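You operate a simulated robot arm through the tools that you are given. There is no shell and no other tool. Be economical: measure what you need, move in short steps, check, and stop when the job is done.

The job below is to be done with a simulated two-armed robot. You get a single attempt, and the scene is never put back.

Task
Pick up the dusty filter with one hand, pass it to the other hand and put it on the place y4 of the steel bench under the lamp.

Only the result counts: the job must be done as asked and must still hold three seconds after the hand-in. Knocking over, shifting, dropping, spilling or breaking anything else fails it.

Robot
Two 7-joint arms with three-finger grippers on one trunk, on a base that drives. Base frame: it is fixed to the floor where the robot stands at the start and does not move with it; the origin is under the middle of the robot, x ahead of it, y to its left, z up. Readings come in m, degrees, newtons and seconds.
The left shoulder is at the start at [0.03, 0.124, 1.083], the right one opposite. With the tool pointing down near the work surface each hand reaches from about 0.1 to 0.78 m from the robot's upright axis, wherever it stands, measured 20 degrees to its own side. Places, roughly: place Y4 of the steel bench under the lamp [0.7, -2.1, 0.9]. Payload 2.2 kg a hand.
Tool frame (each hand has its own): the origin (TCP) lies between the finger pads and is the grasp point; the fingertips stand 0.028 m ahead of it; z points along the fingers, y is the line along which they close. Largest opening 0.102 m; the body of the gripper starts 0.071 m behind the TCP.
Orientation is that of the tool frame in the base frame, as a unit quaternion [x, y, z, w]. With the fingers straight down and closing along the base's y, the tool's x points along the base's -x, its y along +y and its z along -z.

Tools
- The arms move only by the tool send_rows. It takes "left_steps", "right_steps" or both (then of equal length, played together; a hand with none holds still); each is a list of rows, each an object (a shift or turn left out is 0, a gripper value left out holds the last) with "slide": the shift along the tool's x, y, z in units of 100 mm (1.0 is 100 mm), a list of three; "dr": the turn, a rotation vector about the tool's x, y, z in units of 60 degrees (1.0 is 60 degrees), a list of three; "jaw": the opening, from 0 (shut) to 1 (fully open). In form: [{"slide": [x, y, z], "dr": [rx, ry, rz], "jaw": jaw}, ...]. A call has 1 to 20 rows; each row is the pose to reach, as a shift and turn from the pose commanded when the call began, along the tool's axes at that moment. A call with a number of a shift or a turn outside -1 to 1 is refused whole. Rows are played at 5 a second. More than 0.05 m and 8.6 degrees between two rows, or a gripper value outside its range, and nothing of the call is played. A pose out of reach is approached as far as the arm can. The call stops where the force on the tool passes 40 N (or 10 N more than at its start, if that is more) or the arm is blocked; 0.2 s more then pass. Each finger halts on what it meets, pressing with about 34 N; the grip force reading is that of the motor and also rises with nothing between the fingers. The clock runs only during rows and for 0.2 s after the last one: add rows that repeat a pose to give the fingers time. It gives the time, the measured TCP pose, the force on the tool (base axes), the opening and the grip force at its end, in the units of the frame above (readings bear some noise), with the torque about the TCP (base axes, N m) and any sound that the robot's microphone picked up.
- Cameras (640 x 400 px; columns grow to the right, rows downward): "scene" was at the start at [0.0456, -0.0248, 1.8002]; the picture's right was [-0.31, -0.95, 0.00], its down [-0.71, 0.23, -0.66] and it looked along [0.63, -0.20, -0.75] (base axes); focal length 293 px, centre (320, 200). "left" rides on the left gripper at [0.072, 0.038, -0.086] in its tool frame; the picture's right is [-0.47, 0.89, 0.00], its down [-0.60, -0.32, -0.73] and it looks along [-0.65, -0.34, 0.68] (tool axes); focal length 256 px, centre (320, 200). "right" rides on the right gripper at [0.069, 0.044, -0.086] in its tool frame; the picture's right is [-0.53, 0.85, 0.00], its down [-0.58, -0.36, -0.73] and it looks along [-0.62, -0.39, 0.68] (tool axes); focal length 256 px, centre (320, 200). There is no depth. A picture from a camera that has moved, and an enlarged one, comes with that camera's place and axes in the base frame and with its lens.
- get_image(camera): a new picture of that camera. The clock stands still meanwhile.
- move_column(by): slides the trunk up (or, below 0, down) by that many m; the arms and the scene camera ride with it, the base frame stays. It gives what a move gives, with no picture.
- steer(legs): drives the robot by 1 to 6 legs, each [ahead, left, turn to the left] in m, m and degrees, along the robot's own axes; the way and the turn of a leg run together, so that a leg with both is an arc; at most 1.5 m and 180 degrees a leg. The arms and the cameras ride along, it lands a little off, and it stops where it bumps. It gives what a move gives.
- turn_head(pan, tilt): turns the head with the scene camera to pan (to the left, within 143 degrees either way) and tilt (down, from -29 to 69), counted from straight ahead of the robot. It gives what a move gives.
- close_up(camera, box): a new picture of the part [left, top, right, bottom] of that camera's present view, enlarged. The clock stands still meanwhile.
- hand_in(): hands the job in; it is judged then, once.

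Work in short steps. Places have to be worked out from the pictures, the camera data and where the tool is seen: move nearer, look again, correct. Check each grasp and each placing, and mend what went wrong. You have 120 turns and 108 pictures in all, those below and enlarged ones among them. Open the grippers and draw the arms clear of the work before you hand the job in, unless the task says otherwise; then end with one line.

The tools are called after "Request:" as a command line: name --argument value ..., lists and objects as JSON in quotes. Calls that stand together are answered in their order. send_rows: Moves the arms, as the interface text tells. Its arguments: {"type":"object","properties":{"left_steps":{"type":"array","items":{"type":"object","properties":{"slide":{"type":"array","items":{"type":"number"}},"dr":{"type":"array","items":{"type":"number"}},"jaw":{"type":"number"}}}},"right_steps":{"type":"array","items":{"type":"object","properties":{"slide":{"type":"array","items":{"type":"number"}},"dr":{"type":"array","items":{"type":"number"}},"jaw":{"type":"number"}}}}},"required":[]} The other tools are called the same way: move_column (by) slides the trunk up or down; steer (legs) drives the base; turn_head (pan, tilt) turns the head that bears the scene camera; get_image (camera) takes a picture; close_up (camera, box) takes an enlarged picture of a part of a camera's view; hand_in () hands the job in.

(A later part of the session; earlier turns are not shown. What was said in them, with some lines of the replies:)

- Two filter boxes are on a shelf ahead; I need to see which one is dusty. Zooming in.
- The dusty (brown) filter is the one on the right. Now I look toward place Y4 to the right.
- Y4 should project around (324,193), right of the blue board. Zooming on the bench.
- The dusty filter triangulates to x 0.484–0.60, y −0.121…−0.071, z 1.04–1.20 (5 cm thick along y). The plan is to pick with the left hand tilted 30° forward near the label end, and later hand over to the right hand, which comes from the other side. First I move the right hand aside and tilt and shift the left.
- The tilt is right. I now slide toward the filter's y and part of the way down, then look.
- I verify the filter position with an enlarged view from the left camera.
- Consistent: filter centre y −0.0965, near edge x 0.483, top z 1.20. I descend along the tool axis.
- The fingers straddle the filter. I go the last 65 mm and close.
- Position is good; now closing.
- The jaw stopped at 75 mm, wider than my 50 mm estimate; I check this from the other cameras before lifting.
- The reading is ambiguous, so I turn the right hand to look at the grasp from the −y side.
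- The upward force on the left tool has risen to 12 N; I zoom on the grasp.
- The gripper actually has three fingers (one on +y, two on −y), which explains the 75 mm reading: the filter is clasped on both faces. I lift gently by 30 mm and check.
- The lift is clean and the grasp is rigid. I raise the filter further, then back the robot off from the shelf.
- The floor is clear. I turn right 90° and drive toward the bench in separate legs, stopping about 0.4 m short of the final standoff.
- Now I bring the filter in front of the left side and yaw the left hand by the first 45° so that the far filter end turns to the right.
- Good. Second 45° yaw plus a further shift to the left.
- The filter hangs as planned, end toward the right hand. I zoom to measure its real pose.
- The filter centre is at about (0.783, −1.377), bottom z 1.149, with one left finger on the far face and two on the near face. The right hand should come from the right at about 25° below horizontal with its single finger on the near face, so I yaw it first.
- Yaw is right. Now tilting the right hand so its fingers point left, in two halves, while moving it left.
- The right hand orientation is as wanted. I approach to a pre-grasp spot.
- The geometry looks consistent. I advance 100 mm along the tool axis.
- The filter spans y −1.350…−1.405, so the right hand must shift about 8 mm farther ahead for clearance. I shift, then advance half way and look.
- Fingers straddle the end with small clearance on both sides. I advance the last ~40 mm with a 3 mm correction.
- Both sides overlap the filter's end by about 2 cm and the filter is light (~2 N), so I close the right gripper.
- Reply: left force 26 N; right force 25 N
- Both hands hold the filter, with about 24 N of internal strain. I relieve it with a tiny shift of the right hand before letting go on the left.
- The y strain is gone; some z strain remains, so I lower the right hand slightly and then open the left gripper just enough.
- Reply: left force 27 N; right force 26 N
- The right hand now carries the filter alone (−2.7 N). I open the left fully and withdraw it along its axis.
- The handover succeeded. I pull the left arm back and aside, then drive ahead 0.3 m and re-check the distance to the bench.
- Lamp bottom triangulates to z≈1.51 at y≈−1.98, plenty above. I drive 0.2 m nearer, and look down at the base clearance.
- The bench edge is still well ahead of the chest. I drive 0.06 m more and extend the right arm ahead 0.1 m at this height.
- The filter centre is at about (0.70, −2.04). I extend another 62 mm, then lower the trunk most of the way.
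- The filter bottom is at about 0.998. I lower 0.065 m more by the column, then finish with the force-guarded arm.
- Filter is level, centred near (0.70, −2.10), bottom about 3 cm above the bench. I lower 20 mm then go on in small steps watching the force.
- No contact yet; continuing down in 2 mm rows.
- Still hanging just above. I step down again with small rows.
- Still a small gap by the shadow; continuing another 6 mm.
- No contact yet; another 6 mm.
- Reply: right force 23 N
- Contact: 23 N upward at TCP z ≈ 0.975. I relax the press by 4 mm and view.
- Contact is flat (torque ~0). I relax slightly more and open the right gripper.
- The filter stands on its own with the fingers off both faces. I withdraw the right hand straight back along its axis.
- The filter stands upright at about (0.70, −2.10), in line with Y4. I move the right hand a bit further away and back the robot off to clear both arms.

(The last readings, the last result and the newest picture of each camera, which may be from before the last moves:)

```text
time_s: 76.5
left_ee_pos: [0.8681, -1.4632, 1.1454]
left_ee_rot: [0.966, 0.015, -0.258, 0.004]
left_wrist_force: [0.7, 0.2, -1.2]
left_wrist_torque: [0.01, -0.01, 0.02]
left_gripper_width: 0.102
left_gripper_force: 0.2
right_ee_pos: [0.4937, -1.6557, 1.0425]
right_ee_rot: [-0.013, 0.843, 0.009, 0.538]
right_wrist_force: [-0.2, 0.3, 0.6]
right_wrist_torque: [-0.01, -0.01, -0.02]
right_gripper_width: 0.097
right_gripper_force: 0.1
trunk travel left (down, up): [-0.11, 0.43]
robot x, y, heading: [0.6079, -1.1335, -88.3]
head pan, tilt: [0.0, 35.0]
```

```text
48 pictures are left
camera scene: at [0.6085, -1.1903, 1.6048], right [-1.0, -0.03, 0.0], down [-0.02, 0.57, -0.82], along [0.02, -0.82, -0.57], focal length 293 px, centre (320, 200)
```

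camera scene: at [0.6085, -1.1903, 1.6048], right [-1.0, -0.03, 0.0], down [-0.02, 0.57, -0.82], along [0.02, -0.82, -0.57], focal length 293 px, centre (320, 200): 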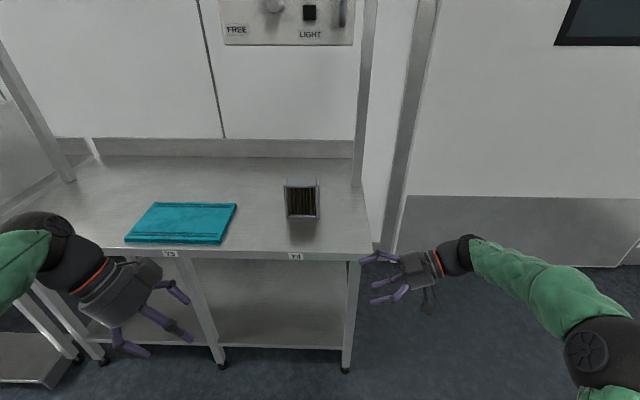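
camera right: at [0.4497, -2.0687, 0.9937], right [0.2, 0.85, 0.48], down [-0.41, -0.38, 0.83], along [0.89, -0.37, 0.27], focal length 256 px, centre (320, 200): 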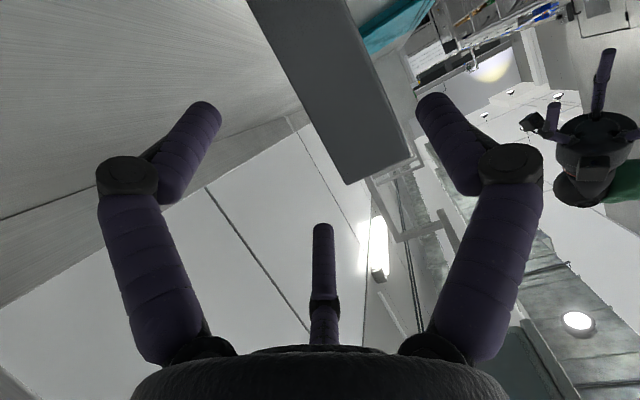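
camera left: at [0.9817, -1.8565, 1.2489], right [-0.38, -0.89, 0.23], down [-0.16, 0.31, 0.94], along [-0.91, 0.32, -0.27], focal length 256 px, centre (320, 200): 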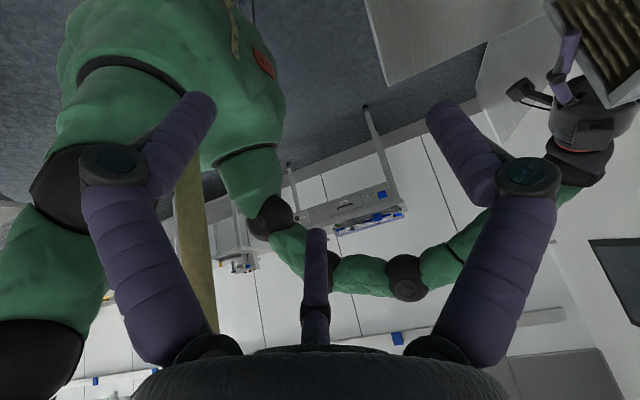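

The filter stands upright behind the Y4 label under the lamp, the board is untouched, and both grippers are open and clear. Handing in.

Request:
hand_in

```text
The job is handed in.
```

I picked up the dusty filter with the left hand, passed it to the right hand, and stood it upright on place Y4 of the steel bench under the lamp. I handed the job in with both grippers open and clear.
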